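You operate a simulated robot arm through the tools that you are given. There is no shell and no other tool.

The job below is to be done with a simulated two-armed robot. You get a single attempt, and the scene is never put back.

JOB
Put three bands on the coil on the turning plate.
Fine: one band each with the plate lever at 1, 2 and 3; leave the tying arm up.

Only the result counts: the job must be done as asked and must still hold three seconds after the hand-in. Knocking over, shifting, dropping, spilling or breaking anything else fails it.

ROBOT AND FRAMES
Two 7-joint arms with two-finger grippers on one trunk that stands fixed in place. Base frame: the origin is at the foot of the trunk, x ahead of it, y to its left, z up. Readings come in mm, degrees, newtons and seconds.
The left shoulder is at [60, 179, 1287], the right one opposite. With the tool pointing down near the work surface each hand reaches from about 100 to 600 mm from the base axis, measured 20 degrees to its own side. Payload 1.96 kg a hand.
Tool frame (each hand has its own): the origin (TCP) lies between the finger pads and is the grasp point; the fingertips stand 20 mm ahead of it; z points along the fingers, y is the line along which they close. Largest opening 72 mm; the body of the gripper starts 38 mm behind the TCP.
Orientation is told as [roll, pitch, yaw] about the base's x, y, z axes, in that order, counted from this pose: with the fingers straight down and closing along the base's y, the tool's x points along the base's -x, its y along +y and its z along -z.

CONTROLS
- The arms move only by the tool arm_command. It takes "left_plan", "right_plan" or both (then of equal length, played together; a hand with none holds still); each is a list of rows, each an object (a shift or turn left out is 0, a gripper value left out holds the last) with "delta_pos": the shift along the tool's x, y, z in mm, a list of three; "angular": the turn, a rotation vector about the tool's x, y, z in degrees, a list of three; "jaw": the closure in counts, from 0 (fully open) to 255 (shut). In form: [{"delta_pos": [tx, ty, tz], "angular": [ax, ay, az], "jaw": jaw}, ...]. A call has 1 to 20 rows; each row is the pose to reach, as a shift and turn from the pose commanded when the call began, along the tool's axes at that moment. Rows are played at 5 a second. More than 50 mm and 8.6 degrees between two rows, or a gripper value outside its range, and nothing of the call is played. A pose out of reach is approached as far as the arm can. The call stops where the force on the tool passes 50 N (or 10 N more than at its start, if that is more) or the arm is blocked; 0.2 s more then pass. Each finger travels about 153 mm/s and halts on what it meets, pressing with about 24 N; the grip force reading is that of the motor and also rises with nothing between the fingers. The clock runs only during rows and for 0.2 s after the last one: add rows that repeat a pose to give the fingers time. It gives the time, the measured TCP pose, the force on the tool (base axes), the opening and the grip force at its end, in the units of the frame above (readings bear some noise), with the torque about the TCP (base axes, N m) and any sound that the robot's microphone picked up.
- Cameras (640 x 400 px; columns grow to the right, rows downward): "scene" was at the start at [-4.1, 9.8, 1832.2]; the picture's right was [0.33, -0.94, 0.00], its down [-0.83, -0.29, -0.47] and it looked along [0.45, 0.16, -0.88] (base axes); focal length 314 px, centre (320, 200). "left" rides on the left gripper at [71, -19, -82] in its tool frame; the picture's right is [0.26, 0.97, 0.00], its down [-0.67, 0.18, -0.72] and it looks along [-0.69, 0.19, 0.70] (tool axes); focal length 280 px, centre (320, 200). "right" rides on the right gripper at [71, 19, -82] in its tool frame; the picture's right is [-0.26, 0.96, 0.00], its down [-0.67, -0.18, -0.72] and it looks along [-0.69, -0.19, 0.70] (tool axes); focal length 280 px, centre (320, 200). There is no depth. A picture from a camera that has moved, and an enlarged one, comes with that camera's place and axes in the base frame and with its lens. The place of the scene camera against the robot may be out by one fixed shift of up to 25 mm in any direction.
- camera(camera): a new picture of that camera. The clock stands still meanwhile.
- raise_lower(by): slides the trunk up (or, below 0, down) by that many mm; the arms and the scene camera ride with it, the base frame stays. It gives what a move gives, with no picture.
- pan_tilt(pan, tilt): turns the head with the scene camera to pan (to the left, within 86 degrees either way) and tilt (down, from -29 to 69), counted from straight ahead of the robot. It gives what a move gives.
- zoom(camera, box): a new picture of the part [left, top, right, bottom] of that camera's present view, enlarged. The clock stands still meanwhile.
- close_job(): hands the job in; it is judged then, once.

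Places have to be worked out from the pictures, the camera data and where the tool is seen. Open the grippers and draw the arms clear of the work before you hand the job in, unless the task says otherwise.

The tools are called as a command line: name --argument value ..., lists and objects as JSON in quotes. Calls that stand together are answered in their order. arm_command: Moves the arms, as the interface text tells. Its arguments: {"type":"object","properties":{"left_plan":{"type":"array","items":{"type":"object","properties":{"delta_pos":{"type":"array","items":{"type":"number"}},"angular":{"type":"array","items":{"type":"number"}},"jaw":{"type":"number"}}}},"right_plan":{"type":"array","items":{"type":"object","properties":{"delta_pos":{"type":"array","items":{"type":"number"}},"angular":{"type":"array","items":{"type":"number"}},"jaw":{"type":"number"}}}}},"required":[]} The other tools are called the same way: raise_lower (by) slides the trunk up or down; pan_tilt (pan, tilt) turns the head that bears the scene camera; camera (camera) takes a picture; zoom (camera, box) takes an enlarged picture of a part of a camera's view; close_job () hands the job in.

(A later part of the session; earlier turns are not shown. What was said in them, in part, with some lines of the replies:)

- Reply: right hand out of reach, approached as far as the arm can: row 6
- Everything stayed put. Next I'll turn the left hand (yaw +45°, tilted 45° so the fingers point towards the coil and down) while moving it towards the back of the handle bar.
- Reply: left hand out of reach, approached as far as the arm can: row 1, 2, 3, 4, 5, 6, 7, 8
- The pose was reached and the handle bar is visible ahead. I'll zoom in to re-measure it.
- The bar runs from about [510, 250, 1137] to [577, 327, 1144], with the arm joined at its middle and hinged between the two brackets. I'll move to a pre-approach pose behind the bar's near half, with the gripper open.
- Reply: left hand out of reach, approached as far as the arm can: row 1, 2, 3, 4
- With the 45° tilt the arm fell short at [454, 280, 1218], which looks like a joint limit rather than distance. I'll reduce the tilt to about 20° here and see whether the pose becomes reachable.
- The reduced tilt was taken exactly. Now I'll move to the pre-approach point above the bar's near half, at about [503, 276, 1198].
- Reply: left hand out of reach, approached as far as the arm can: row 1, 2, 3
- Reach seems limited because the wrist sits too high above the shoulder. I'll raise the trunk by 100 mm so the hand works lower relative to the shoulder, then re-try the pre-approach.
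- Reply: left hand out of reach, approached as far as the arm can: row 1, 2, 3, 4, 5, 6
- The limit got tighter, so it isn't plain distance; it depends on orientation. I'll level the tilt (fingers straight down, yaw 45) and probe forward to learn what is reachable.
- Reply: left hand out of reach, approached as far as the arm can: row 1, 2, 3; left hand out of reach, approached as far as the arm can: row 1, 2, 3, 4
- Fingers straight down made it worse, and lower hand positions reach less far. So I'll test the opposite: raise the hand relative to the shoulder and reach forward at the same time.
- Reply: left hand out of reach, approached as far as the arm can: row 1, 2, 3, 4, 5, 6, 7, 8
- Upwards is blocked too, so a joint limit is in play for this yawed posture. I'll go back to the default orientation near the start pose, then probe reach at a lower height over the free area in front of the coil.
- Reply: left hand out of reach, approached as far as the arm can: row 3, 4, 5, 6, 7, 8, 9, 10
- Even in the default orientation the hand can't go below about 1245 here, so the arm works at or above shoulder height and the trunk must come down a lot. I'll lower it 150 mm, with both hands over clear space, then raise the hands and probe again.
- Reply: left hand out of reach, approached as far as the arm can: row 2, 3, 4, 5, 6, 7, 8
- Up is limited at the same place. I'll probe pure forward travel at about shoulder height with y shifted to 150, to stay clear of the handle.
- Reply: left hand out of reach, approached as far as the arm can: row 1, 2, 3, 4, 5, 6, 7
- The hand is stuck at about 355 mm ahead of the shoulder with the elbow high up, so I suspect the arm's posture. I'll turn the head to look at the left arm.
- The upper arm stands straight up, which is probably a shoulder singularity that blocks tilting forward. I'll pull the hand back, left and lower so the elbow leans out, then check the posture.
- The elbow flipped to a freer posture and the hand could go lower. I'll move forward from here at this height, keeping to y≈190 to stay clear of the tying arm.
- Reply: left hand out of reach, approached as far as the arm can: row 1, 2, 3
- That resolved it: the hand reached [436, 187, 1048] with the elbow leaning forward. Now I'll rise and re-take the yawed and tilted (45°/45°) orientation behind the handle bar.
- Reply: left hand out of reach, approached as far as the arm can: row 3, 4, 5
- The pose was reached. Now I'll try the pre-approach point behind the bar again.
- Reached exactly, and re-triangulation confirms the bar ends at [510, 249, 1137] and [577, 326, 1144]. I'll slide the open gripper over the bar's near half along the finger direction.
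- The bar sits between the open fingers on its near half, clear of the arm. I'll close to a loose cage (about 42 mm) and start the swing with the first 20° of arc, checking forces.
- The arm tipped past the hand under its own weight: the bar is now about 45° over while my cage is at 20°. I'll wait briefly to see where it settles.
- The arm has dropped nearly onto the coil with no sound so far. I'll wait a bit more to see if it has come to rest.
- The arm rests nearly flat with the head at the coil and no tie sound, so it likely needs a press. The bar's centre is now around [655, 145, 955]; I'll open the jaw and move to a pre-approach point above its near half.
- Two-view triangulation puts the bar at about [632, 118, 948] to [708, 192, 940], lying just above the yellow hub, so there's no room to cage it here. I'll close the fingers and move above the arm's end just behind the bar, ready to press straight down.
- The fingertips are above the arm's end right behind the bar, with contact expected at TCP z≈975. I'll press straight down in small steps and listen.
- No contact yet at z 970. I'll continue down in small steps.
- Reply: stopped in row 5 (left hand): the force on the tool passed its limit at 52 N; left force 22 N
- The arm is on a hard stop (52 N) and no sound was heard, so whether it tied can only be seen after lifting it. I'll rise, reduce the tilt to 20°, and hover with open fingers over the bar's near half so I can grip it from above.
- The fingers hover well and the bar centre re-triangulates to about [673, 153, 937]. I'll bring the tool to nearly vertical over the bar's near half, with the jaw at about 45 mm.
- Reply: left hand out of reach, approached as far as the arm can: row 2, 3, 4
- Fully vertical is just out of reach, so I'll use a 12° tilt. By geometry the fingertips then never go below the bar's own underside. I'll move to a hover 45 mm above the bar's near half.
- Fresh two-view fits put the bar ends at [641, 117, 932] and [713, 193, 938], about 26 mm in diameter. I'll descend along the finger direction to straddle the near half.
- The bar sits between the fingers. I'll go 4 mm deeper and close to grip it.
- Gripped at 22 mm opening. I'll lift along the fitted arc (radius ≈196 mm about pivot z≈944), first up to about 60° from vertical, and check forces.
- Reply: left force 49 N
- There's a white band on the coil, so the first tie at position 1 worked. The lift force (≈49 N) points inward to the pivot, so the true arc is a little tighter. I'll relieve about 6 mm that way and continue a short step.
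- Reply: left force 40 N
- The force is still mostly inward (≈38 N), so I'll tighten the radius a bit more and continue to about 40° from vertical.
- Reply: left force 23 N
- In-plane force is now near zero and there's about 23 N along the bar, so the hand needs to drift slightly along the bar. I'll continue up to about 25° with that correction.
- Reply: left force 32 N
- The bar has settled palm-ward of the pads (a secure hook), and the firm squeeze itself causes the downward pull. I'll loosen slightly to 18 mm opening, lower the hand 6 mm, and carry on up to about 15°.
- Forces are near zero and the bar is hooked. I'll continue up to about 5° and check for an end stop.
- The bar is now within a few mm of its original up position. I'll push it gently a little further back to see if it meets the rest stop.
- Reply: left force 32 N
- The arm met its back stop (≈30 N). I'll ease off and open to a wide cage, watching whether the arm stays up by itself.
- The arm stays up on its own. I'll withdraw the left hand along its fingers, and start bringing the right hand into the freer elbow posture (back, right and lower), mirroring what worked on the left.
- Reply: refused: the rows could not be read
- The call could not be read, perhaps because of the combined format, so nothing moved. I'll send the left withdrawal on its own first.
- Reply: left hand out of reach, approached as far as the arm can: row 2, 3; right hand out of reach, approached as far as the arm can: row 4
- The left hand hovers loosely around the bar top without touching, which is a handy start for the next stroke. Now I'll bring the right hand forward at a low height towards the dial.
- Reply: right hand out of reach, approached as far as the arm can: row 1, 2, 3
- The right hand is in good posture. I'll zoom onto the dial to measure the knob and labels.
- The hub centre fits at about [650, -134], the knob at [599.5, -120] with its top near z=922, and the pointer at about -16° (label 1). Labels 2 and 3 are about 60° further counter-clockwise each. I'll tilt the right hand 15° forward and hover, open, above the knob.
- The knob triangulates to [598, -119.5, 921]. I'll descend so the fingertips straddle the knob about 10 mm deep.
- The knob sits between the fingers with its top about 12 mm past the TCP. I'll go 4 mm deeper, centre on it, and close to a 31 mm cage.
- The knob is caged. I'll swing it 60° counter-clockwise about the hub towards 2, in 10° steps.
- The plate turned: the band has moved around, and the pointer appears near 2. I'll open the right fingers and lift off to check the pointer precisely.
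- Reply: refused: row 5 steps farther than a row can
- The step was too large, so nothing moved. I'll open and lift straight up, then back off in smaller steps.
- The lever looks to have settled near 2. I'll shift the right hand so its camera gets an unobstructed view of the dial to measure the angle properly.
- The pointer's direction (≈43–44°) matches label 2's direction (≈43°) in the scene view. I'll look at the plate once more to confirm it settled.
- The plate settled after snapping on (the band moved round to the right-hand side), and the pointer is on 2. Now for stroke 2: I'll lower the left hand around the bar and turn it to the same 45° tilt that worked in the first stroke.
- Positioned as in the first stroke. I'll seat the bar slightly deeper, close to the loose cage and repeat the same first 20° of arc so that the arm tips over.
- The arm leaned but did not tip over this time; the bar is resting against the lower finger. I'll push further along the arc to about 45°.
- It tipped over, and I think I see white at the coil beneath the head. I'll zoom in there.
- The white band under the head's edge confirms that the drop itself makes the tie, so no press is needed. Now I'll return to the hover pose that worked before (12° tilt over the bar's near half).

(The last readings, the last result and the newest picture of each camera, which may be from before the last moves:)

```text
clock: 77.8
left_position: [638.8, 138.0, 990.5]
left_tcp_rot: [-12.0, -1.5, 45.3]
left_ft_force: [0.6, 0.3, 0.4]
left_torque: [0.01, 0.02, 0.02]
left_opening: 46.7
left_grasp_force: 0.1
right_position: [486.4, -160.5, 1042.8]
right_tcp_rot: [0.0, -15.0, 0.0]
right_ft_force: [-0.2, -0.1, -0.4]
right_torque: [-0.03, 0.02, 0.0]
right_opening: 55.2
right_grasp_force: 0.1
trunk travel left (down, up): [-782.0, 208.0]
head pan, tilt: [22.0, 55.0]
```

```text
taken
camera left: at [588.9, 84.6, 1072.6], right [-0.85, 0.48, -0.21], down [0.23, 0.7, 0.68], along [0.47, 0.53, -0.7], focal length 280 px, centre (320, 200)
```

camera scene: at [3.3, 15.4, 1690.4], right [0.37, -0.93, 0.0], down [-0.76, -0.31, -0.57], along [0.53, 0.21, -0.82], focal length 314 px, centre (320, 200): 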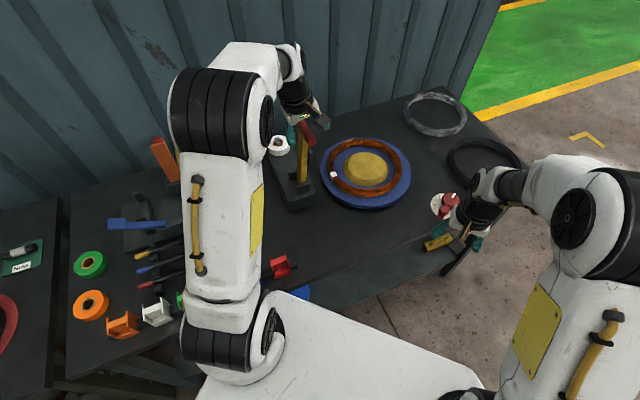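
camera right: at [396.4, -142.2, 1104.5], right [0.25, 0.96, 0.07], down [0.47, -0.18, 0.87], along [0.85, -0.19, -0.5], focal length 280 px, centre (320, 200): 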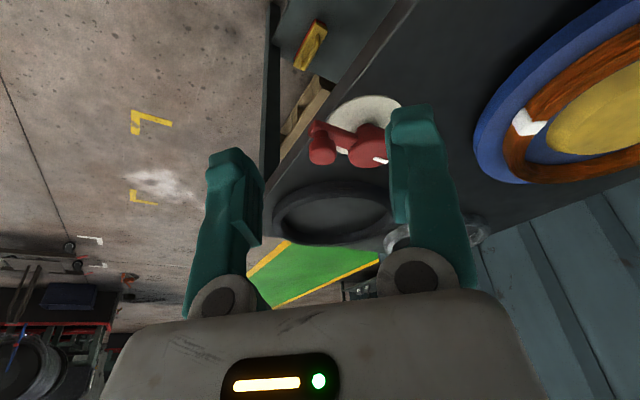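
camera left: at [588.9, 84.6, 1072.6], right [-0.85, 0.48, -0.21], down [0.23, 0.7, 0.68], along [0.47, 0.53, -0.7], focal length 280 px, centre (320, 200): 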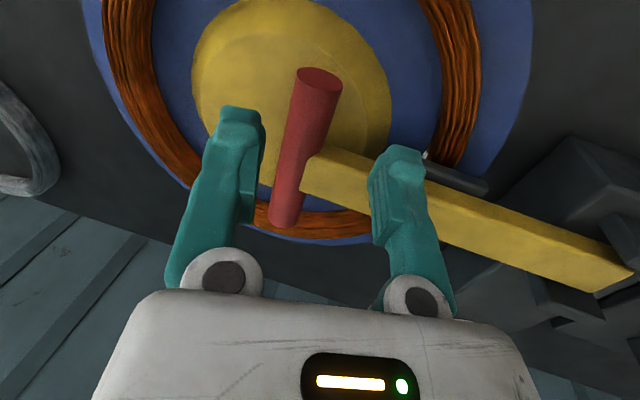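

Same view as before. I'll descend the same way and grip the bar.

arm_command --left_plan '[{"delta_pos": [-1.5, -1.4, 16]}, {"delta_pos": [-3, -2.8, 32]}, {"delta_pos": [-4.5, -4.2, 44]}, {"delta_pos": [-4.5, -4.2, 50]}, {"delta_pos": [-4.5, -4.2, 50], "jaw": 150}, {"delta_pos": [-4.5, -4.2, 50], "jaw": 200}, {"delta_pos": [-4.5, -4.2, 50], "jaw": 255}, {"delta_pos": [-4.5, -4.2, 50], "jaw": 255}]'

camera --camera "left"

```text
clock: 79.6
left_position: [653.7, 132.7, 942.6]
left_tcp_rot: [-12.1, -1.5, 45.3]
left_ft_force: [4.3, -3.5, 1.2]
left_torque: [-0.06, -0.04, -0.01]
left_opening: 21.4
left_grasp_force: 40.1
right_position: [488.5, -162.9, 1042.6]
right_tcp_rot: [0.1, -14.9, 0.0]
right_ft_force: [0.2, -0.2, -0.7]
right_torque: [-0.01, -0.01, -0.03]
right_opening: 55.3
right_grasp_force: 0.1
trunk travel left (down, up): [-782.0, 208.0]
head pan, tilt: [22.0, 55.0]
```

```text
taken
camera left: at [603.6, 78.4, 1023.7], right [-0.85, 0.48, -0.21], down [0.23, 0.7, 0.68], along [0.47, 0.53, -0.7], focal length 280 px, centre (320, 200)
```

left: 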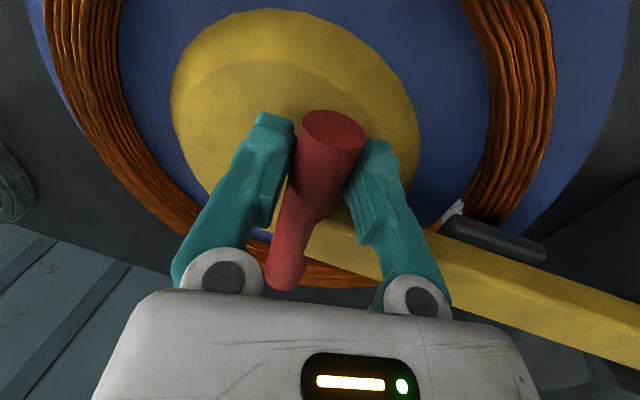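

Gripped again at 21 mm. I'll lift along the refined arc to about 50° from vertical.

arm_command --left_plan '[{"delta_pos": [0, -1.4, -13.1]}, {"delta_pos": [0, -2.4, -31.1]}, {"delta_pos": [-0.3, -1.6, -49]}, {"delta_pos": [-0.6, 0, -67.1]}, {"delta_pos": [-0.8, 3.7, -84.7]}, {"delta_pos": [-1, 8.9, -101.9]}, {"delta_pos": [-1.4, 16.2, -118.3]}, {"delta_pos": [-1.8, 24.7, -133.9]}]'

camera --camera "left"

```text
clock: 81.4
left_position: [618.6, 167.5, 1069.1]
left_tcp_rot: [-12.0, -1.5, 45.3]
left_ft_force: [3.7, -4.2, 0.0]
left_torque: [-0.1, -0.22, 0.11]
left_opening: 15.4
left_grasp_force: 40.2
right_position: [488.8, -162.7, 1041.9]
right_tcp_rot: [0.0, -14.9, 0.0]
right_ft_force: [-0.1, -0.2, 0.7]
right_torque: [-0.01, 0.0, 0.0]
right_opening: 55.2
right_grasp_force: 0.1
trunk travel left (down, up): [-782.0, 208.0]
head pan, tilt: [22.0, 55.0]
```

```text
taken
camera left: at [568.0, 114.1, 1150.4], right [-0.85, 0.48, -0.21], down [0.23, 0.7, 0.68], along [0.47, 0.53, -0.7], focal length 280 px, centre (320, 200)
```

left: 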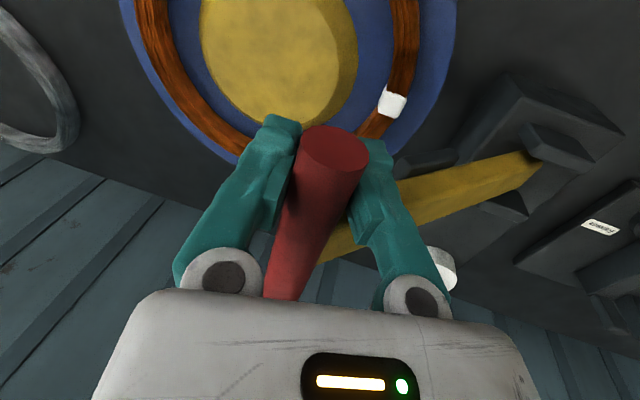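

Low force this time, and a second white band is on the coil. I'll continue to about 10° from vertical, loosening the grip to the 18 mm hook on the way.

arm_command --left_plan '[{"delta_pos": [-0.4, 10.3, -14.4], "jaw": 200}, {"delta_pos": [-0.8, 21.2, -28.2], "jaw": 190}, {"delta_pos": [-1.1, 34.1, -40.1]}, {"delta_pos": [-1.4, 47.7, -50.8]}, {"delta_pos": [-1.8, 62.2, -60.1]}, {"delta_pos": [-2.1, 76.4, -69.4]}, {"delta_pos": [-2.4, 91.4, -77.3]}, {"delta_pos": [-2.7, 107.1, -83.4]}]'

camera --camera "left"

```text
clock: 83.2
left_position: [529.0, 254.4, 1127.9]
left_tcp_rot: [-12.1, -1.4, 45.3]
left_ft_force: [-0.7, 0.3, 0.0]
left_torque: [0.0, 0.0, -0.01]
left_opening: 18.5
left_grasp_force: 0.0
right_position: [486.9, -161.3, 1042.0]
right_tcp_rot: [0.0, -15.1, -0.1]
right_ft_force: [0.0, -0.3, 0.4]
right_torque: [0.02, -0.02, 0.03]
right_opening: 55.0
right_grasp_force: 0.1
trunk travel left (down, up): [-782.0, 208.0]
head pan, tilt: [22.0, 55.0]
```

```text
taken
camera left: at [479.5, 201.4, 1209.5], right [-0.85, 0.48, -0.21], down [0.23, 0.7, 0.68], along [0.47, 0.53, -0.7], focal length 280 px, centre (320, 200)
```

left: 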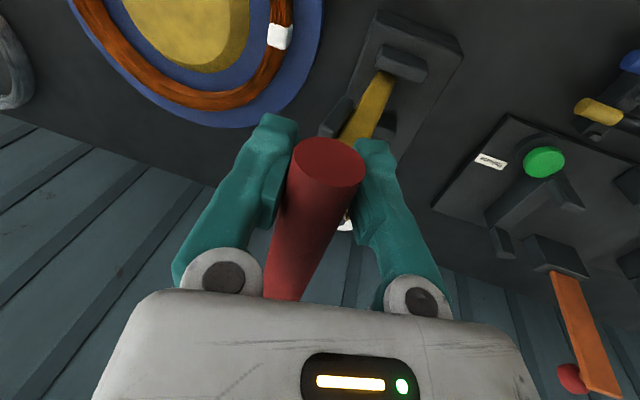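

Forces near zero. I'll carry it the last bit onto the back stop, then ease off and open wide.

arm_command --left_plan '[{"delta_pos": [-0.3, 8, -3.5]}, {"delta_pos": [-0.6, 15, -6]}, {"delta_pos": [-0.8, 20, -7]}, {"delta_pos": [-0.8, 20, -7]}, {"delta_pos": [-0.8, 12, -5.5]}, {"delta_pos": [-0.8, 10, -5], "jaw": 120}, {"delta_pos": [-0.8, 9, -5], "jaw": 60}, {"delta_pos": [-0.8, 9, -5], "jaw": 0}, {"delta_pos": [-0.8, 9, -5], "jaw": 0}, {"delta_pos": [-0.8, 9, -5], "jaw": 0}]'

camera --camera "left"

zoom --camera "scene" --box '[280, 100, 480, 240]'

```text
clock: 85.4
left_position: [523.1, 262.1, 1130.6]
left_tcp_rot: [-12.1, -1.5, 45.3]
left_ft_force: [-0.2, -0.9, 0.2]
left_torque: [0.01, 0.03, 0.0]
left_opening: 72.0
left_grasp_force: 0.0
right_position: [488.4, -161.4, 1042.3]
right_tcp_rot: [0.0, -15.0, 0.0]
right_ft_force: [0.3, -0.6, 0.5]
right_torque: [-0.01, 0.03, 0.01]
right_opening: 54.9
right_grasp_force: 0.0
trunk travel left (down, up): [-782.0, 208.0]
head pan, tilt: [22.0, 55.0]
```

```text
taken
camera left: at [474.4, 207.8, 1213.1], right [-0.85, 0.48, -0.21], down [0.23, 0.7, 0.68], along [0.47, 0.53, -0.7], focal length 280 px, centre (320, 200)
```

left: 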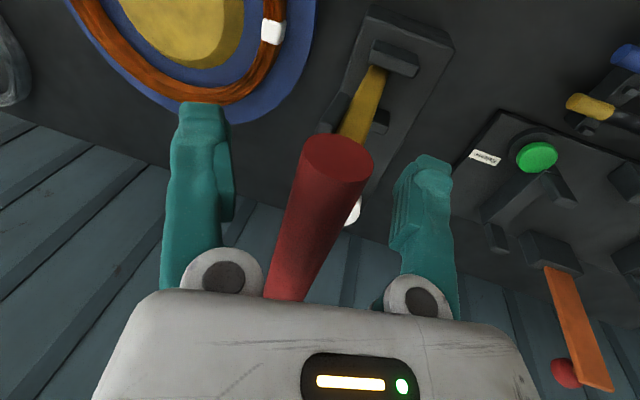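

```text
2.86 times, centred on (380, 170) of scene
camera zoom: at [1.9, 15.3, 1690.4], right [0.37, -0.93, 0.0], down [-0.76, -0.31, -0.57], along [0.53, 0.21, -0.82], focal length 897 px, centre (149, 286)
```

zoom: 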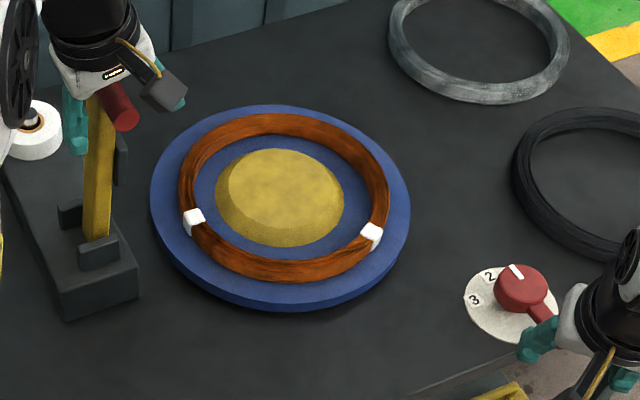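

Two bands are in place and the arm stays up. Now the dial: I'll shift the right hand slightly so its camera sees the whole knob and lever between the fingers.

arm_command --right_plan '[{"delta_pos": [-10, 15, 0]}, {"delta_pos": [-20, 30, 0]}, {"delta_pos": [-20, 30, 0]}]'

camera --camera "right"

zoom --camera "right" --box '[250, 60, 390, 170]'

zoom --camera "scene" --box '[415, 170, 495, 230]'

```text
clock: 86.2
left_position: [524.1, 260.2, 1133.0]
left_tcp_rot: [-12.1, -1.7, 45.3]
left_ft_force: [0.1, 0.5, 0.0]
left_torque: [-0.02, -0.05, -0.01]
left_opening: 72.1
left_grasp_force: 0.0
right_position: [507.1, -132.1, 1047.5]
right_tcp_rot: [0.0, -15.0, 0.0]
right_ft_force: [-0.1, -0.7, 0.4]
right_torque: [0.0, 0.01, 0.01]
right_opening: 55.0
right_grasp_force: 0.0
trunk travel left (down, up): [-782.0, 208.0]
head pan, tilt: [22.0, 55.0]
```

```text
taken
camera right: at [417.2, -113.2, 1108.6], right [0.25, 0.96, 0.07], down [0.47, -0.18, 0.87], along [0.85, -0.19, -0.5], focal length 280 px, centre (320, 200)
```

right: 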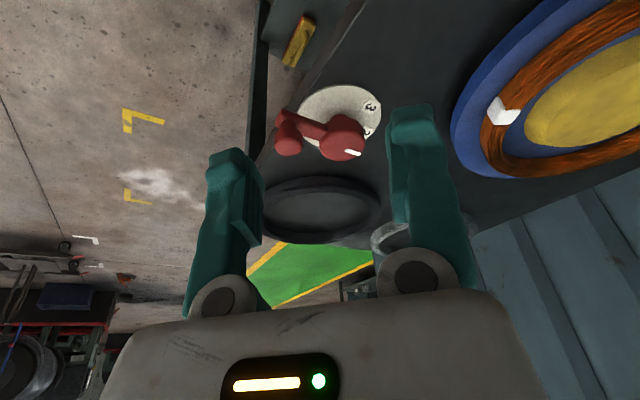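

```text
3.64 times, centred on (320, 115) of right
camera zoom: at [417.2, -113.2, 1108.6], right [0.25, 0.96, 0.07], down [0.47, -0.18, 0.87], along [0.85, -0.19, -0.5], focal length 1020 px, centre (320, 509)
```

zoom: 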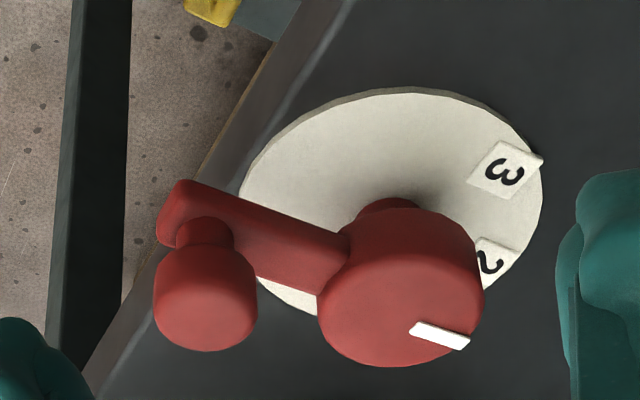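

```text
6.67 times, centred on (455, 200) of scene
camera zoom: at [1.6, 14.8, 1690.4], right [0.37, -0.93, 0.0], down [-0.76, -0.31, -0.57], along [0.53, 0.22, -0.82], focal length 2092 px, centre (-580, 200)
```

zoom: 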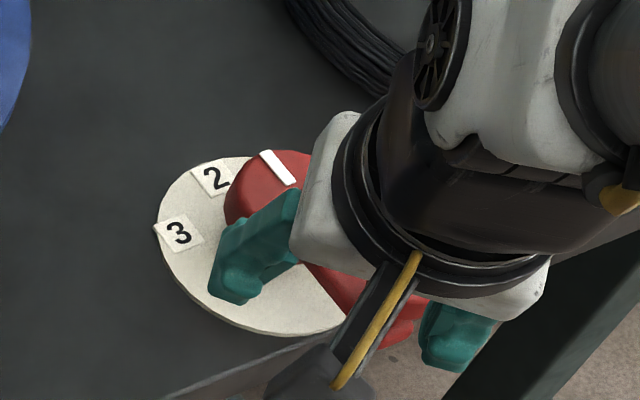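

With corrected top-face positions, the hub centre is at about [664, -137.5], the lever radius about 66 mm, the knob now at about [617, -185], and the pointer at 44° (label 2). I'll close the right fingers and place them on the trailing side of the knob.

arm_command --right_plan '[{"delta_pos": [-18, -7, 26], "jaw": 255}, {"delta_pos": [-36, -14, 53]}, {"delta_pos": [-54.8, -20.4, 79.4]}, {"delta_pos": [-48, -20.4, 106]}, {"delta_pos": [-40.9, -20.4, 131.1]}, {"delta_pos": [-40.9, -20.4, 131.1]}]'

camera --camera "right"

zoom --camera "scene" --box '[415, 170, 495, 230]'

```text
clock: 87.6
left_position: [524.1, 260.9, 1131.7]
left_tcp_rot: [-12.1, -1.5, 45.3]
left_ft_force: [0.0, 0.1, 0.5]
left_torque: [0.02, 0.0, -0.03]
left_opening: 72.1
left_grasp_force: 0.1
right_position: [584.9, -155.3, 933.6]
right_tcp_rot: [0.0, -15.0, 0.0]
right_ft_force: [-0.1, 0.8, -0.6]
right_torque: [-0.02, -0.03, 0.01]
right_opening: 0.0
right_grasp_force: 24.2
trunk travel left (down, up): [-782.0, 208.0]
head pan, tilt: [22.0, 55.0]
```

```text
taken
camera right: at [494.1, -136.3, 994.6], right [0.25, 0.96, 0.07], down [0.47, -0.18, 0.87], along [0.85, -0.19, -0.5], focal length 280 px, centre (320, 200)
```

right: 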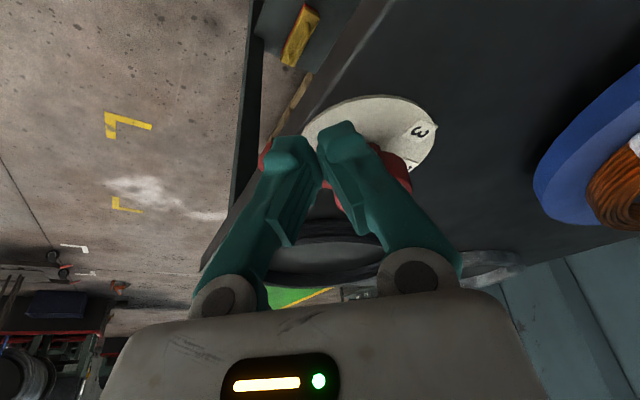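

```text
6.67 times, centred on (455, 200) of scene
camera zoom: at [1.6, 15.5, 1690.4], right [0.37, -0.93, 0.0], down [-0.76, -0.31, -0.57], along [0.53, 0.21, -0.82], focal length 2092 px, centre (-580, 200)
```

zoom: 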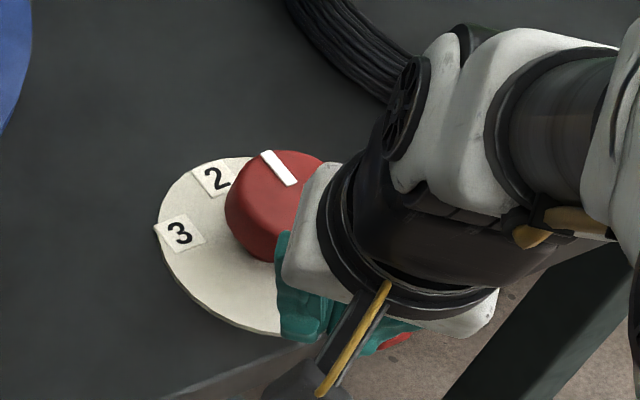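

The closed fingers are beside the knob on the trailing side, not touching. I'll push the knob round its arc towards 3.

arm_command --right_plan '[{"delta_pos": [-8.2, -10, 2.2]}, {"delta_pos": [-13, -18, 3.5]}, {"delta_pos": [-18, -26.4, 4.8]}, {"delta_pos": [-25.1, -33.5, 6.7]}, {"delta_pos": [-32.2, -39.7, 8.6]}, {"delta_pos": [-41.2, -44.5, 11]}, {"delta_pos": [-50.1, -48.2, 13.4]}, {"delta_pos": [-56, -50, 15]}, {"delta_pos": [-59.9, -51, 16.1]}]'

camera --camera "right"

zoom --camera "scene" --box '[300, 100, 500, 240]'

```text
clock: 89.6
left_position: [525.4, 260.2, 1131.1]
left_tcp_rot: [-12.1, -1.5, 45.2]
left_ft_force: [-0.3, -0.3, 0.6]
left_torque: [0.0, 0.0, 0.03]
left_opening: 72.0
left_grasp_force: 0.1
right_position: [644.4, -201.7, 931.4]
right_tcp_rot: [0.0, -15.0, 0.0]
right_ft_force: [0.9, -0.3, -0.3]
right_torque: [0.02, -0.01, 0.01]
right_opening: 0.0
right_grasp_force: 24.0
trunk travel left (down, up): [-782.0, 208.0]
head pan, tilt: [22.0, 55.0]
```

```text
taken
camera right: at [554.7, -183.0, 992.7], right [0.25, 0.96, 0.07], down [0.47, -0.18, 0.87], along [0.85, -0.19, -0.5], focal length 280 px, centre (320, 200)
```

right: 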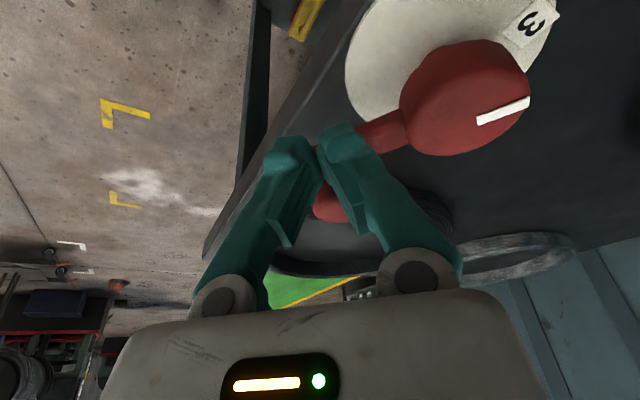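

```text
2.86 times, centred on (400, 170) of scene
camera zoom: at [2.0, 15.2, 1690.4], right [0.37, -0.93, 0.0], down [-0.76, -0.31, -0.57], along [0.53, 0.21, -0.82], focal length 897 px, centre (91, 286)
```

zoom: 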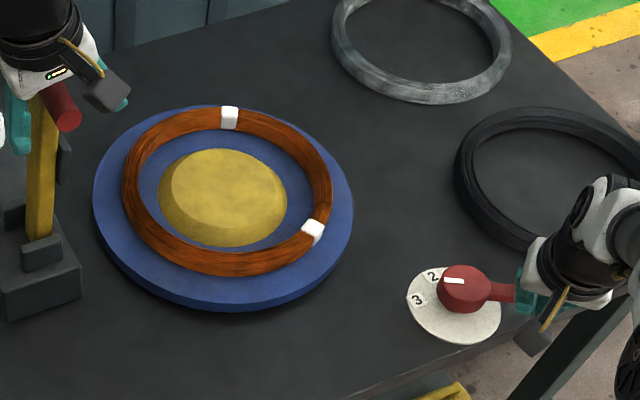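

The plate turned again: the bands have moved round by about 120°. I'll back the right hand off and up to see where the pointer settles.

arm_command --right_plan '[{"delta_pos": [10, 0, -3]}, {"delta_pos": [20, 5, -20]}, {"delta_pos": [25, 10, -50]}, {"delta_pos": [35, 20, -90]}, {"delta_pos": [60, 40, -110]}, {"delta_pos": [90, 60, -120]}, {"delta_pos": [120, 70, -120]}]'

camera --camera "right"

zoom --camera "scene" --box '[300, 100, 500, 240]'

zoom --camera "scene" --box '[415, 170, 495, 230]'

```text
clock: 91.2
left_position: [524.0, 261.8, 1131.4]
left_tcp_rot: [-12.1, -1.6, 45.3]
left_ft_force: [-0.1, -0.4, 0.7]
left_torque: [-0.01, -0.01, 0.03]
left_opening: 71.7
left_grasp_force: 0.1
right_position: [495.7, -131.9, 1018.2]
right_tcp_rot: [0.0, -15.1, 0.0]
right_ft_force: [0.1, 0.5, -0.2]
right_torque: [-0.03, 0.01, -0.03]
right_opening: 0.2
right_grasp_force: 24.4
trunk travel left (down, up): [-782.0, 208.0]
head pan, tilt: [22.0, 55.0]
```

```text
taken
camera right: at [406.3, -113.2, 1078.6], right [0.25, 0.96, 0.07], down [0.47, -0.18, 0.87], along [0.85, -0.19, -0.5], focal length 280 px, centre (320, 200)
```

right: 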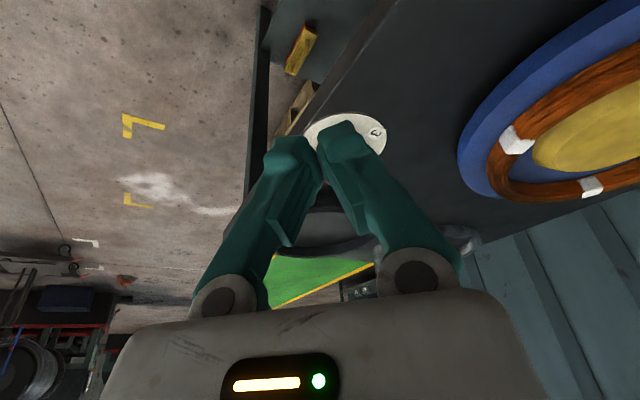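

```text
2.86 times, centred on (400, 170) of scene
camera zoom: at [1.0, 15.7, 1690.4], right [0.37, -0.93, 0.0], down [-0.76, -0.31, -0.57], along [0.53, 0.21, -0.82], focal length 897 px, centre (91, 286)
```

zoom: 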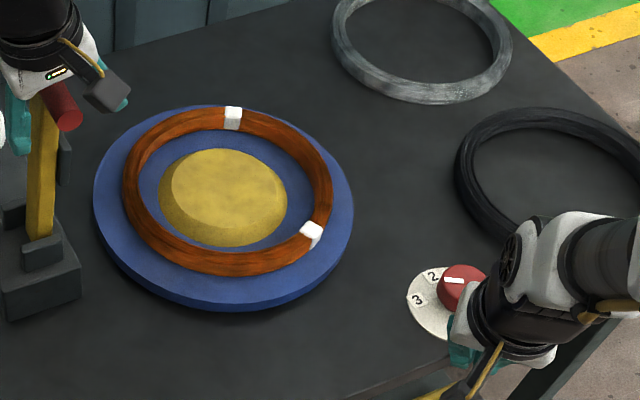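

```text
6.67 times, centred on (455, 200) of scene
camera zoom: at [1.0, 15.7, 1690.4], right [0.37, -0.93, 0.0], down [-0.76, -0.31, -0.57], along [0.53, 0.21, -0.82], focal length 2092 px, centre (-580, 200)
```

zoom: 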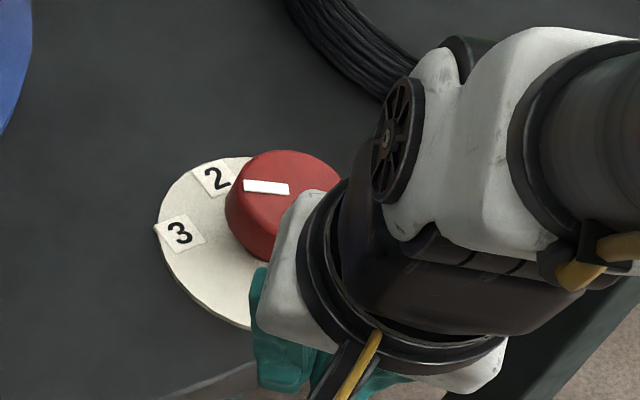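

The pointer moved on by itself once released, as with position 2, so there's a detent. I'll open the right fingers for a clear look at the dial.

arm_command --right_plan '[{"jaw": 0}, {"jaw": 0, "delta_pos": [0, 0, -15]}, {"jaw": 0, "delta_pos": [0, 0, -25]}]'

zoom --camera "right" --box '[250, 70, 410, 190]'

```text
clock: 92.0
left_position: [523.6, 261.8, 1131.4]
left_tcp_rot: [-12.0, -1.5, 45.2]
left_ft_force: [0.0, -0.1, -0.5]
left_torque: [0.01, 0.0, 0.02]
left_opening: 72.0
left_grasp_force: 0.1
right_position: [491.4, -132.4, 1041.6]
right_tcp_rot: [0.0, -15.0, 0.0]
right_ft_force: [-0.5, -0.2, -0.1]
right_torque: [-0.01, -0.02, 0.02]
right_opening: 72.0
right_grasp_force: 0.0
trunk travel left (down, up): [-782.0, 208.0]
head pan, tilt: [22.0, 55.0]
```

```text
3.33 times, centred on (330, 130) of right
camera zoom: at [400.8, -113.7, 1102.9], right [0.25, 0.97, 0.07], down [0.47, -0.18, 0.87], along [0.85, -0.19, -0.5], focal length 935 px, centre (287, 433)
```

zoom: 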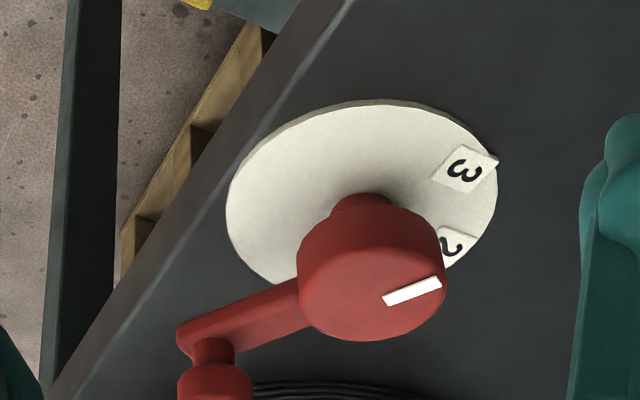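

By the same method the pointer directions come out at -12°, 44° and 99°. The steps are equal and match the labels, so the lever is at 3. Now stroke 3: I'll tilt the left hand to 45° around the bar again.

arm_command --left_plan '[{"angular": [8.2, 0, 0]}, {"angular": [16.4, 0, 0]}, {"angular": [24.6, 0, 0]}, {"angular": [32.8, 0, 0]}]'

arm_command --left_plan '[{"delta_pos": [3, -1.6, 6]}, {"delta_pos": [5.7, -3.2, 11.2], "jaw": 106}, {"delta_pos": [5.7, -3.2, 11.2], "jaw": 106}]'

camera --camera "left"

```text
clock: 93.0
left_position: [522.9, 262.8, 1133.2]
left_tcp_rot: [-45.0, -1.6, 45.3]
left_ft_force: [-0.7, 1.4, 0.3]
left_torque: [-0.01, -0.02, 0.02]
left_opening: 72.0
left_grasp_force: 0.0
right_position: [490.7, -132.2, 1040.9]
right_tcp_rot: [0.0, -15.0, 0.0]
right_ft_force: [-0.6, 0.3, 0.0]
right_torque: [-0.02, -0.05, -0.01]
right_opening: 72.0
right_grasp_force: 0.1
trunk travel left (down, up): [-782.0, 208.0]
head pan, tilt: [22.0, 55.0]
```

```text
clock: 93.8
left_position: [527.3, 250.2, 1123.6]
left_tcp_rot: [-44.9, -1.5, 45.3]
left_ft_force: [0.1, 0.4, -0.3]
left_torque: [-0.03, 0.02, -0.03]
left_opening: 41.8
left_grasp_force: 0.1
right_position: [490.6, -133.3, 1041.7]
right_tcp_rot: [0.0, -15.1, 0.0]
right_ft_force: [-0.4, -0.3, 0.6]
right_torque: [0.0, 0.04, -0.01]
right_opening: 71.9
right_grasp_force: 0.0
trunk travel left (down, up): [-782.0, 208.0]
head pan, tilt: [22.0, 55.0]
```

```text
taken
camera left: at [445.4, 229.6, 1193.3], right [-0.66, 0.31, -0.69], down [0.02, 0.92, 0.4], along [0.75, 0.25, -0.61], focal length 280 px, centre (320, 200)
```

left: 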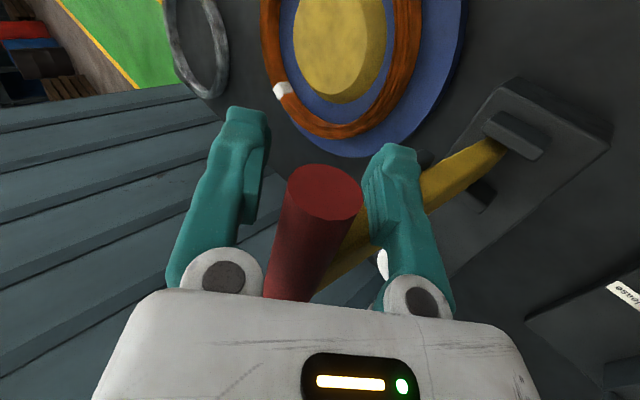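

The bar is caged and the coil's head position is free of bands. I'll push the arm over along the arc, as last time, to let it drop.

arm_command --left_plan '[{"delta_pos": [-0.7, -6.9, 7.2]}, {"delta_pos": [-1.4, -13.5, 14.7]}, {"delta_pos": [-2.8, -25.7, 30.6]}, {"delta_pos": [-4.2, -36.5, 47.5]}, {"delta_pos": [-5.5, -45.7, 65.3]}, {"delta_pos": [-5.5, -46.7, 82]}, {"delta_pos": [-5.5, -47.7, 99]}, {"delta_pos": [-5.5, -47.9, 116]}, {"delta_pos": [-5.5, -47.9, 133]}, {"delta_pos": [-5.5, -47.9, 133]}, {"delta_pos": [-5.5, -47.9, 133]}]'

camera --camera "left"

zoom --camera "scene" --box '[325, 155, 375, 195]'

zoom --camera "scene" --box '[280, 100, 480, 240]'

```text
clock: 96.2
left_position: [622.9, 165.7, 1065.2]
left_tcp_rot: [-44.9, -1.4, 45.3]
left_ft_force: [-0.3, 0.6, -0.1]
left_torque: [0.0, 0.01, 0.0]
left_opening: 42.0
left_grasp_force: 0.1
right_position: [491.8, -132.0, 1041.3]
right_tcp_rot: [0.0, -15.0, 0.1]
right_ft_force: [0.3, -0.3, 0.3]
right_torque: [0.01, -0.01, -0.03]
right_opening: 72.1
right_grasp_force: 0.1
trunk travel left (down, up): [-782.0, 208.0]
head pan, tilt: [22.0, 55.0]
```

```text
taken
camera left: at [541.7, 144.4, 1134.4], right [-0.66, 0.31, -0.69], down [0.02, 0.92, 0.4], along [0.75, 0.25, -0.61], focal length 280 px, centre (320, 200)
```

left: 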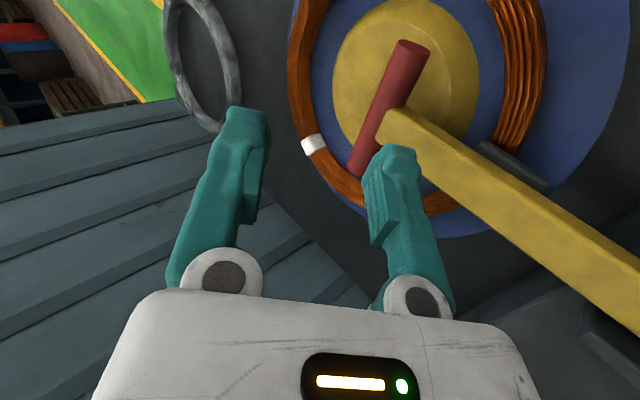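

```text
10.00 times, centred on (350, 175) of scene
camera zoom: at [2.0, 15.4, 1690.4], right [0.37, -0.93, 0.0], down [-0.76, -0.31, -0.57], along [0.53, 0.21, -0.82], focal length 3138 px, centre (20, 450)
```

zoom: 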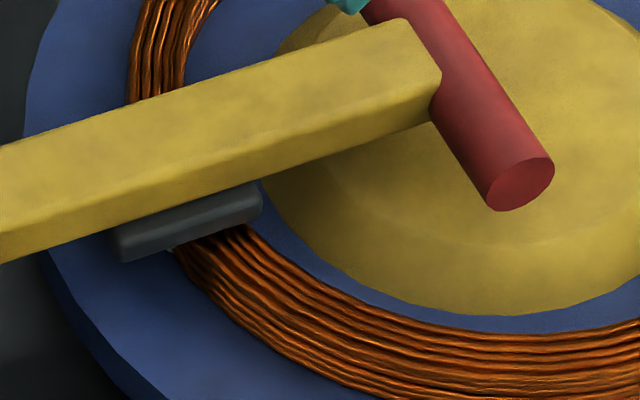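

```text
2.86 times, centred on (380, 170) of scene
camera zoom: at [2.0, 15.4, 1690.4], right [0.37, -0.93, 0.0], down [-0.76, -0.31, -0.57], along [0.53, 0.21, -0.82], focal length 897 px, centre (149, 286)
```

zoom: 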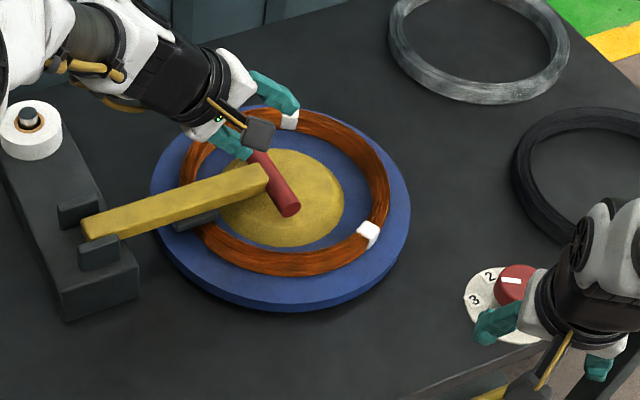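

It dropped to the same place, with a sliver of white at the head. I'll repeat the hover, grip and lift sequence.

arm_command --left_plan '[{"delta_pos": [0, 0, 0], "angular": [-8.2, 0, 0], "jaw": 90}, {"delta_pos": [0, 0, 0], "angular": [-16.4, 0, 0]}, {"delta_pos": [0, 0, 0], "angular": [-24.6, 0, 0]}, {"delta_pos": [2, 6, 15], "angular": [-32.8, 0, 0]}, {"delta_pos": [4.5, 14, 34], "angular": [-32.8, 0, 0]}, {"delta_pos": [7, 21, 53], "angular": [-32.8, 0, 0]}, {"delta_pos": [9.5, 28.5, 72.5], "angular": [-32.8, 0, 0]}, {"delta_pos": [9.5, 28.5, 72.5], "angular": [-32.8, 0, 0]}]'

camera --camera "left"

```text
clock: 98.0
left_position: [639.5, 140.3, 994.5]
left_tcp_rot: [-12.0, -1.5, 45.3]
left_ft_force: [0.3, -0.6, -0.3]
left_torque: [-0.02, 0.02, -0.02]
left_opening: 46.6
left_grasp_force: 0.2
right_position: [491.2, -132.0, 1041.9]
right_tcp_rot: [0.0, -15.0, 0.1]
right_ft_force: [-0.4, -0.9, 0.1]
right_torque: [0.0, -0.02, -0.01]
right_opening: 71.9
right_grasp_force: 0.1
trunk travel left (down, up): [-782.0, 208.0]
head pan, tilt: [22.0, 55.0]
```

```text
taken
camera left: at [588.9, 85.3, 1075.3], right [-0.85, 0.48, -0.21], down [0.23, 0.7, 0.68], along [0.47, 0.53, -0.7], focal length 280 px, centre (320, 200)
```

left: 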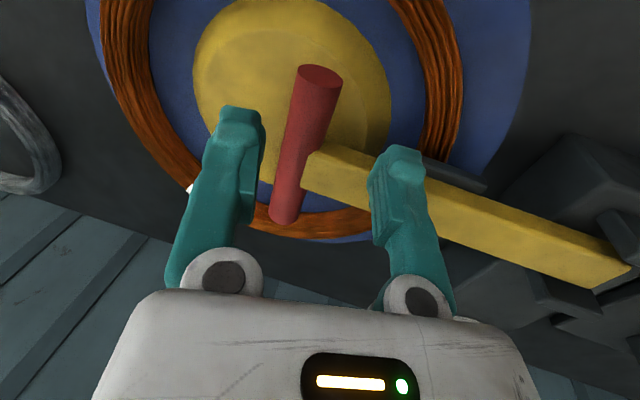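

Same picture as before. I'll descend and grip.

arm_command --left_plan '[{"delta_pos": [-1.5, -1.4, 16]}, {"delta_pos": [-3, -2.8, 32]}, {"delta_pos": [-4.4, -4.3, 46]}, {"delta_pos": [-4.4, -4.3, 53.5]}, {"delta_pos": [-4.4, -4.3, 53.5], "jaw": 150}, {"delta_pos": [-4.4, -4.3, 53.5], "jaw": 200}, {"delta_pos": [-4.4, -4.3, 53.5], "jaw": 255}, {"delta_pos": [-4.4, -4.3, 53.5], "jaw": 255}]'

camera --camera "left"

```text
clock: 99.8
left_position: [655.0, 134.3, 940.3]
left_tcp_rot: [-12.2, -1.6, 45.2]
left_ft_force: [-4.3, 3.2, -4.6]
left_torque: [0.01, 0.03, 0.03]
left_opening: 20.3
left_grasp_force: 40.0
right_position: [491.5, -132.8, 1040.4]
right_tcp_rot: [0.0, -15.0, 0.0]
right_ft_force: [0.7, 0.4, -0.4]
right_torque: [0.02, 0.01, -0.03]
right_opening: 72.2
right_grasp_force: 0.2
trunk travel left (down, up): [-782.0, 208.0]
head pan, tilt: [22.0, 55.0]
```

```text
taken
camera left: at [605.7, 79.8, 1022.4], right [-0.85, 0.48, -0.21], down [0.23, 0.7, 0.68], along [0.47, 0.53, -0.7], focal length 280 px, centre (320, 200)
```

left: 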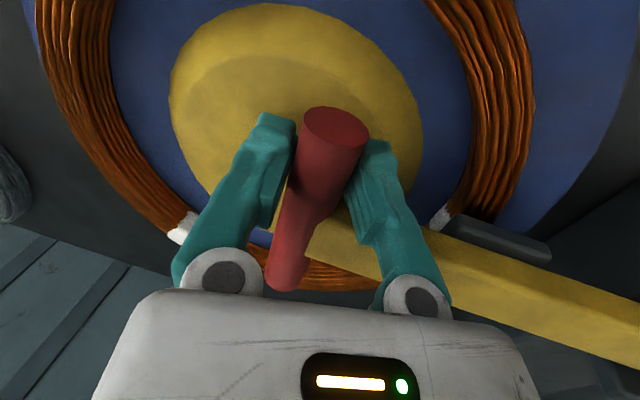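

The bar is gripped, and a new band shows beside the head. I'll lift along the same arc as last time.

arm_command --left_plan '[{"delta_pos": [0, -1.4, -13.1]}, {"delta_pos": [0, -2.4, -31.1]}, {"delta_pos": [-0.3, -1.6, -49]}, {"delta_pos": [-0.6, 0, -67.1]}, {"delta_pos": [-0.8, 3.7, -84.7]}, {"delta_pos": [-1, 8.9, -101.9]}, {"delta_pos": [-1.4, 16.2, -118.3]}, {"delta_pos": [-1.8, 24.7, -133.9]}]'

camera --camera "left"

```text
clock: 101.6
left_position: [620.5, 167.6, 1066.2]
left_tcp_rot: [-12.1, -1.7, 45.2]
left_ft_force: [25.3, 2.6, 11.5]
left_torque: [0.08, -0.23, 0.0]
left_opening: 14.5
left_grasp_force: 39.8
right_position: [494.2, -132.7, 1041.7]
right_tcp_rot: [0.0, -14.8, -0.1]
right_ft_force: [-0.3, -0.6, -1.0]
right_torque: [-0.01, 0.0, 0.01]
right_opening: 72.0
right_grasp_force: 0.0
trunk travel left (down, up): [-782.0, 208.0]
head pan, tilt: [22.0, 55.0]
```

```text
taken
camera left: at [569.7, 114.8, 1147.8], right [-0.85, 0.48, -0.21], down [0.23, 0.7, 0.68], along [0.47, 0.53, -0.7], focal length 280 px, centre (320, 200)
```

left: 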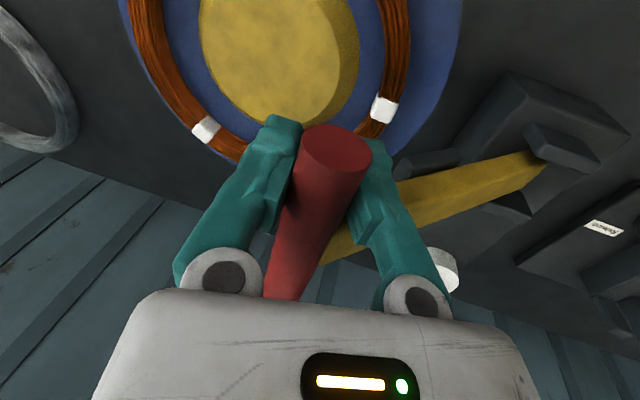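

Forces are moderate (28 N, outward and along the bar). I'll add a small correction, loosen to the hook, and continue up.

arm_command --left_plan '[{"delta_pos": [-2, -1.7, -1], "jaw": 200}, {"delta_pos": [-2.4, 8.6, -15.4], "jaw": 190}, {"delta_pos": [-2.6, 19.5, -29.2], "jaw": 190}, {"delta_pos": [-2.8, 32.4, -41.1]}, {"delta_pos": [-3, 46, -51.8]}, {"delta_pos": [-3.3, 60.5, -61.1]}, {"delta_pos": [-3.5, 74.7, -70.4]}, {"delta_pos": [-3.7, 89.7, -78.3]}, {"delta_pos": [-4, 105.4, -84.4]}]'

camera --camera "left"

```text
clock: 103.6
left_position: [532.8, 254.6, 1130.0]
left_tcp_rot: [-12.1, -1.5, 45.3]
left_ft_force: [0.2, 0.0, -0.5]
left_torque: [0.01, -0.03, 0.02]
left_opening: 18.4
left_grasp_force: 0.0
right_position: [490.5, -132.7, 1041.4]
right_tcp_rot: [0.0, -15.0, 0.1]
right_ft_force: [-0.2, 0.9, 0.0]
right_torque: [-0.06, -0.03, 0.02]
right_opening: 72.1
right_grasp_force: 0.0
trunk travel left (down, up): [-782.0, 208.0]
head pan, tilt: [22.0, 55.0]
```

```text
taken
camera left: at [482.8, 200.5, 1211.2], right [-0.85, 0.48, -0.21], down [0.23, 0.7, 0.68], along [0.47, 0.53, -0.7], focal length 280 px, centre (320, 200)
```

left: 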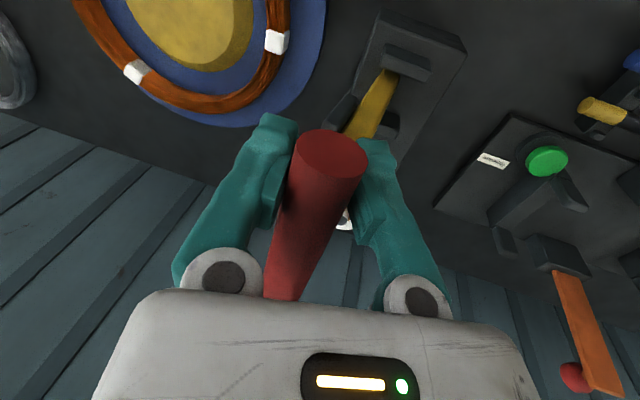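

Near vertical with no load. I'll set it on the back stop, ease off, and open wide.

arm_command --left_plan '[{"delta_pos": [0, 8, -2.5]}, {"delta_pos": [0, 16, -4.5]}, {"delta_pos": [0, 22, -5.5]}, {"delta_pos": [0, 24, -5.5]}, {"delta_pos": [0, 24, -5.5]}, {"delta_pos": [0, 16, -4.5]}, {"delta_pos": [0, 13, -4], "jaw": 120}, {"delta_pos": [0, 12, -4], "jaw": 60}, {"delta_pos": [0, 12, -4], "jaw": 0}, {"delta_pos": [0, 12, -4], "jaw": 0}, {"delta_pos": [0, 12, -4], "jaw": 0}]'

camera --camera "left"

zoom --camera "scene" --box '[280, 100, 480, 240]'

```text
clock: 106.0
left_position: [524.2, 263.4, 1128.7]
left_tcp_rot: [-12.1, -1.5, 45.3]
left_ft_force: [0.0, 0.9, -0.4]
left_torque: [0.0, 0.01, 0.03]
left_opening: 72.1
left_grasp_force: 0.1
right_position: [490.1, -133.7, 1041.8]
right_tcp_rot: [0.0, -15.0, -0.1]
right_ft_force: [-0.1, -0.2, -0.6]
right_torque: [-0.01, 0.01, -0.03]
right_opening: 71.8
right_grasp_force: 0.0
trunk travel left (down, up): [-782.0, 208.0]
head pan, tilt: [22.0, 55.0]
```

```text
taken
camera left: at [473.4, 209.8, 1210.8], right [-0.85, 0.48, -0.21], down [0.23, 0.7, 0.68], along [0.47, 0.53, -0.7], focal length 280 px, centre (320, 200)
```

left: 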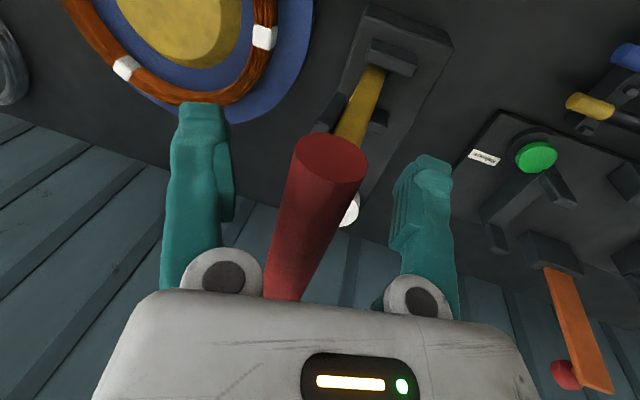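

```text
2.86 times, centred on (380, 170) of scene
camera zoom: at [2.0, 15.2, 1690.4], right [0.37, -0.93, 0.0], down [-0.76, -0.31, -0.57], along [0.53, 0.21, -0.82], focal length 897 px, centre (149, 286)
```

zoom: 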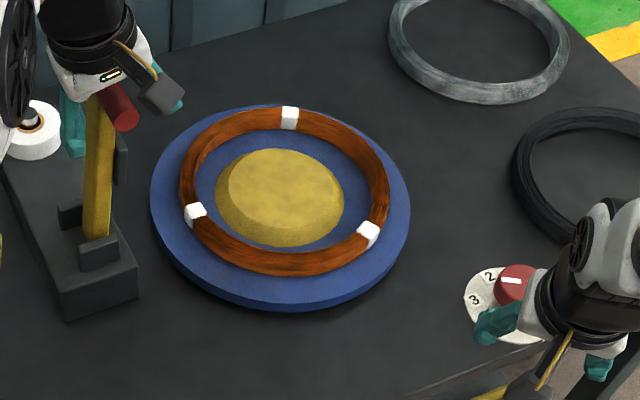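

All three bands are evenly spaced on the coil and the arm stands up. I'll withdraw the left hand the way it first came in: tilt to 45°, then back out along the fingers.

arm_command --left_plan '[{"angular": [8.2, 0, 0]}, {"angular": [16.4, 0, 0]}, {"angular": [24.6, 0, 0]}, {"angular": [32.8, 0, 0]}]'

arm_command --left_plan '[{"delta_pos": [0, 0, -20]}, {"delta_pos": [0, 0, -40]}, {"delta_pos": [0, 0, -65]}, {"delta_pos": [0, 0, -90]}]'

camera --camera "left"

```text
clock: 107.0
left_position: [523.0, 265.3, 1130.5]
left_tcp_rot: [-44.9, -1.5, 45.2]
left_ft_force: [0.5, -0.2, -0.5]
left_torque: [0.01, 0.06, -0.01]
left_opening: 71.9
left_grasp_force: 0.0
right_position: [491.7, -132.6, 1042.7]
right_tcp_rot: [0.1, -15.0, 0.0]
right_ft_force: [-0.6, 0.1, 0.3]
right_torque: [-0.05, -0.01, 0.0]
right_opening: 72.3
right_grasp_force: 0.2
trunk travel left (down, up): [-782.0, 208.0]
head pan, tilt: [22.0, 55.0]
```

```text
clock: 108.0
left_position: [475.7, 305.5, 1193.5]
left_tcp_rot: [-44.9, -1.5, 45.2]
left_ft_force: [0.7, -0.1, 0.6]
left_torque: [0.01, -0.01, -0.01]
left_opening: 71.9
left_grasp_force: 0.0
right_position: [490.0, -132.1, 1041.2]
right_tcp_rot: [-0.1, -15.0, 0.0]
right_ft_force: [-0.7, 0.2, 0.1]
right_torque: [0.0, -0.01, -0.02]
right_opening: 72.1
right_grasp_force: 0.1
trunk travel left (down, up): [-782.0, 208.0]
head pan, tilt: [22.0, 55.0]
```

```text
taken
camera left: at [393.8, 284.9, 1262.8], right [-0.66, 0.31, -0.69], down [0.02, 0.92, 0.39], along [0.75, 0.25, -0.61], focal length 280 px, centre (320, 200)
```

left: 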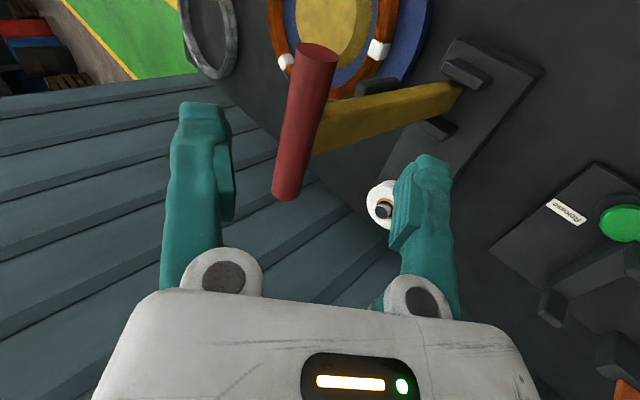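

The left hand is clear of the bar. I'll draw both hands further back from the work.

arm_command --left_plan '[{"delta_pos": [17, 11, -11]}, {"delta_pos": [34, 22, -22]}, {"delta_pos": [51, 32, -32]}]'

arm_command --right_plan '[{"delta_pos": [25, -10, -5]}, {"delta_pos": [50, -20, -10]}, {"delta_pos": [75, -30, -15]}, {"delta_pos": [100, -40, -15]}]'

camera --camera "scene"

zoom --camera "scene" --box '[260, 80, 480, 240]'

```text
clock: 108.8
left_position: [409.0, 300.9, 1191.5]
left_tcp_rot: [-44.9, -1.7, 45.2]
left_ft_force: [-0.2, 0.0, -0.3]
left_torque: [0.04, 0.0, 0.0]
left_opening: 72.1
left_grasp_force: 0.2
right_position: [490.0, -132.5, 1041.9]
right_tcp_rot: [0.0, -15.0, 0.0]
right_ft_force: [0.0, -0.7, -0.2]
right_torque: [0.03, 0.01, 0.0]
right_opening: 72.0
right_grasp_force: 0.0
trunk travel left (down, up): [-782.0, 208.0]
head pan, tilt: [22.0, 55.0]
```

```text
clock: 109.8
left_position: [408.4, 301.1, 1192.7]
left_tcp_rot: [-44.9, -1.7, 45.3]
left_ft_force: [1.1, -0.4, 0.6]
left_torque: [-0.01, -0.04, 0.01]
left_opening: 72.0
left_grasp_force: 0.1
right_position: [391.1, -170.1, 1030.6]
right_tcp_rot: [0.0, -15.1, -0.1]
right_ft_force: [0.5, 0.5, 0.4]
right_torque: [-0.03, -0.01, 0.0]
right_opening: 72.0
right_grasp_force: 0.1
trunk travel left (down, up): [-782.0, 208.0]
head pan, tilt: [22.0, 55.0]
```

```text
taken
camera scene: at [0.9, 14.8, 1690.4], right [0.37, -0.93, 0.0], down [-0.76, -0.31, -0.57], along [0.53, 0.22, -0.82], focal length 314 px, centre (320, 200)
```

scene: 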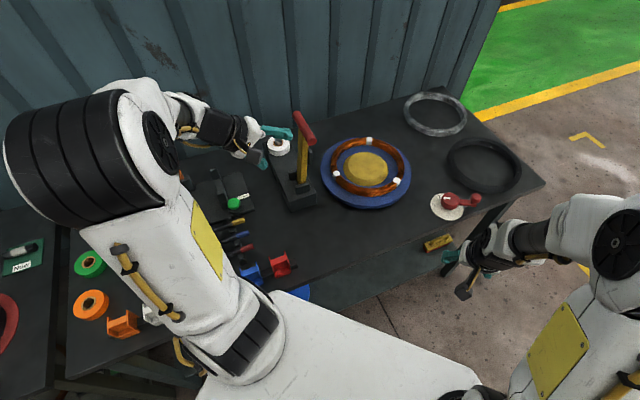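

```text
2.50 times, centred on (370, 160) of scene
camera zoom: at [0.9, 14.8, 1690.4], right [0.37, -0.93, 0.0], down [-0.76, -0.31, -0.57], along [0.53, 0.22, -0.82], focal length 785 px, centre (195, 300)
```

zoom: 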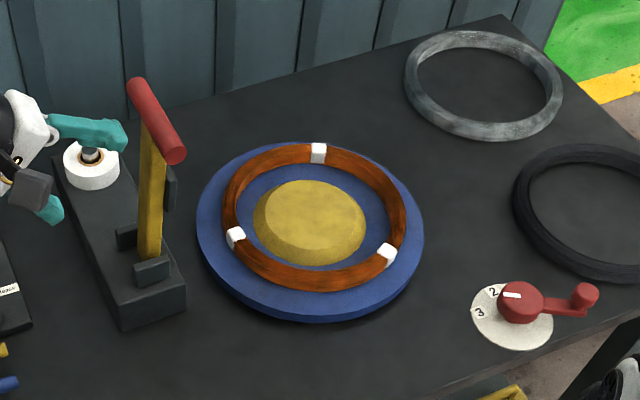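

Three bands sit evenly on the coil, the tying arm stands up by itself, the lever rests at 3, and both hands are open and clear with nothing else moved. I'll hand the job in.

close_job

```text
The job is handed in.
```

The coil now carries three bands, about 120° apart, one tied at each of lever positions 1, 2 and 3. I've handed the job in; no verdict came back with it.

- **Tying arm:** it is up, resting on its back stop without being held.
- **Plate lever:** it is at 3. The lever appears to click into place at each number; the angle readings matched labels 2 and 3.
- **Position 1:** the first drop of the arm made no sound, so I also pressed the arm down once, to about 52 N. The next two drops tied without any press, so that extra press was probably unnecessary. I can see only one band there, but I can't rule out a second one under it.
- **Surroundings:** both grippers are open and drawn back, and the final pictures show nothing else moved or knocked over.
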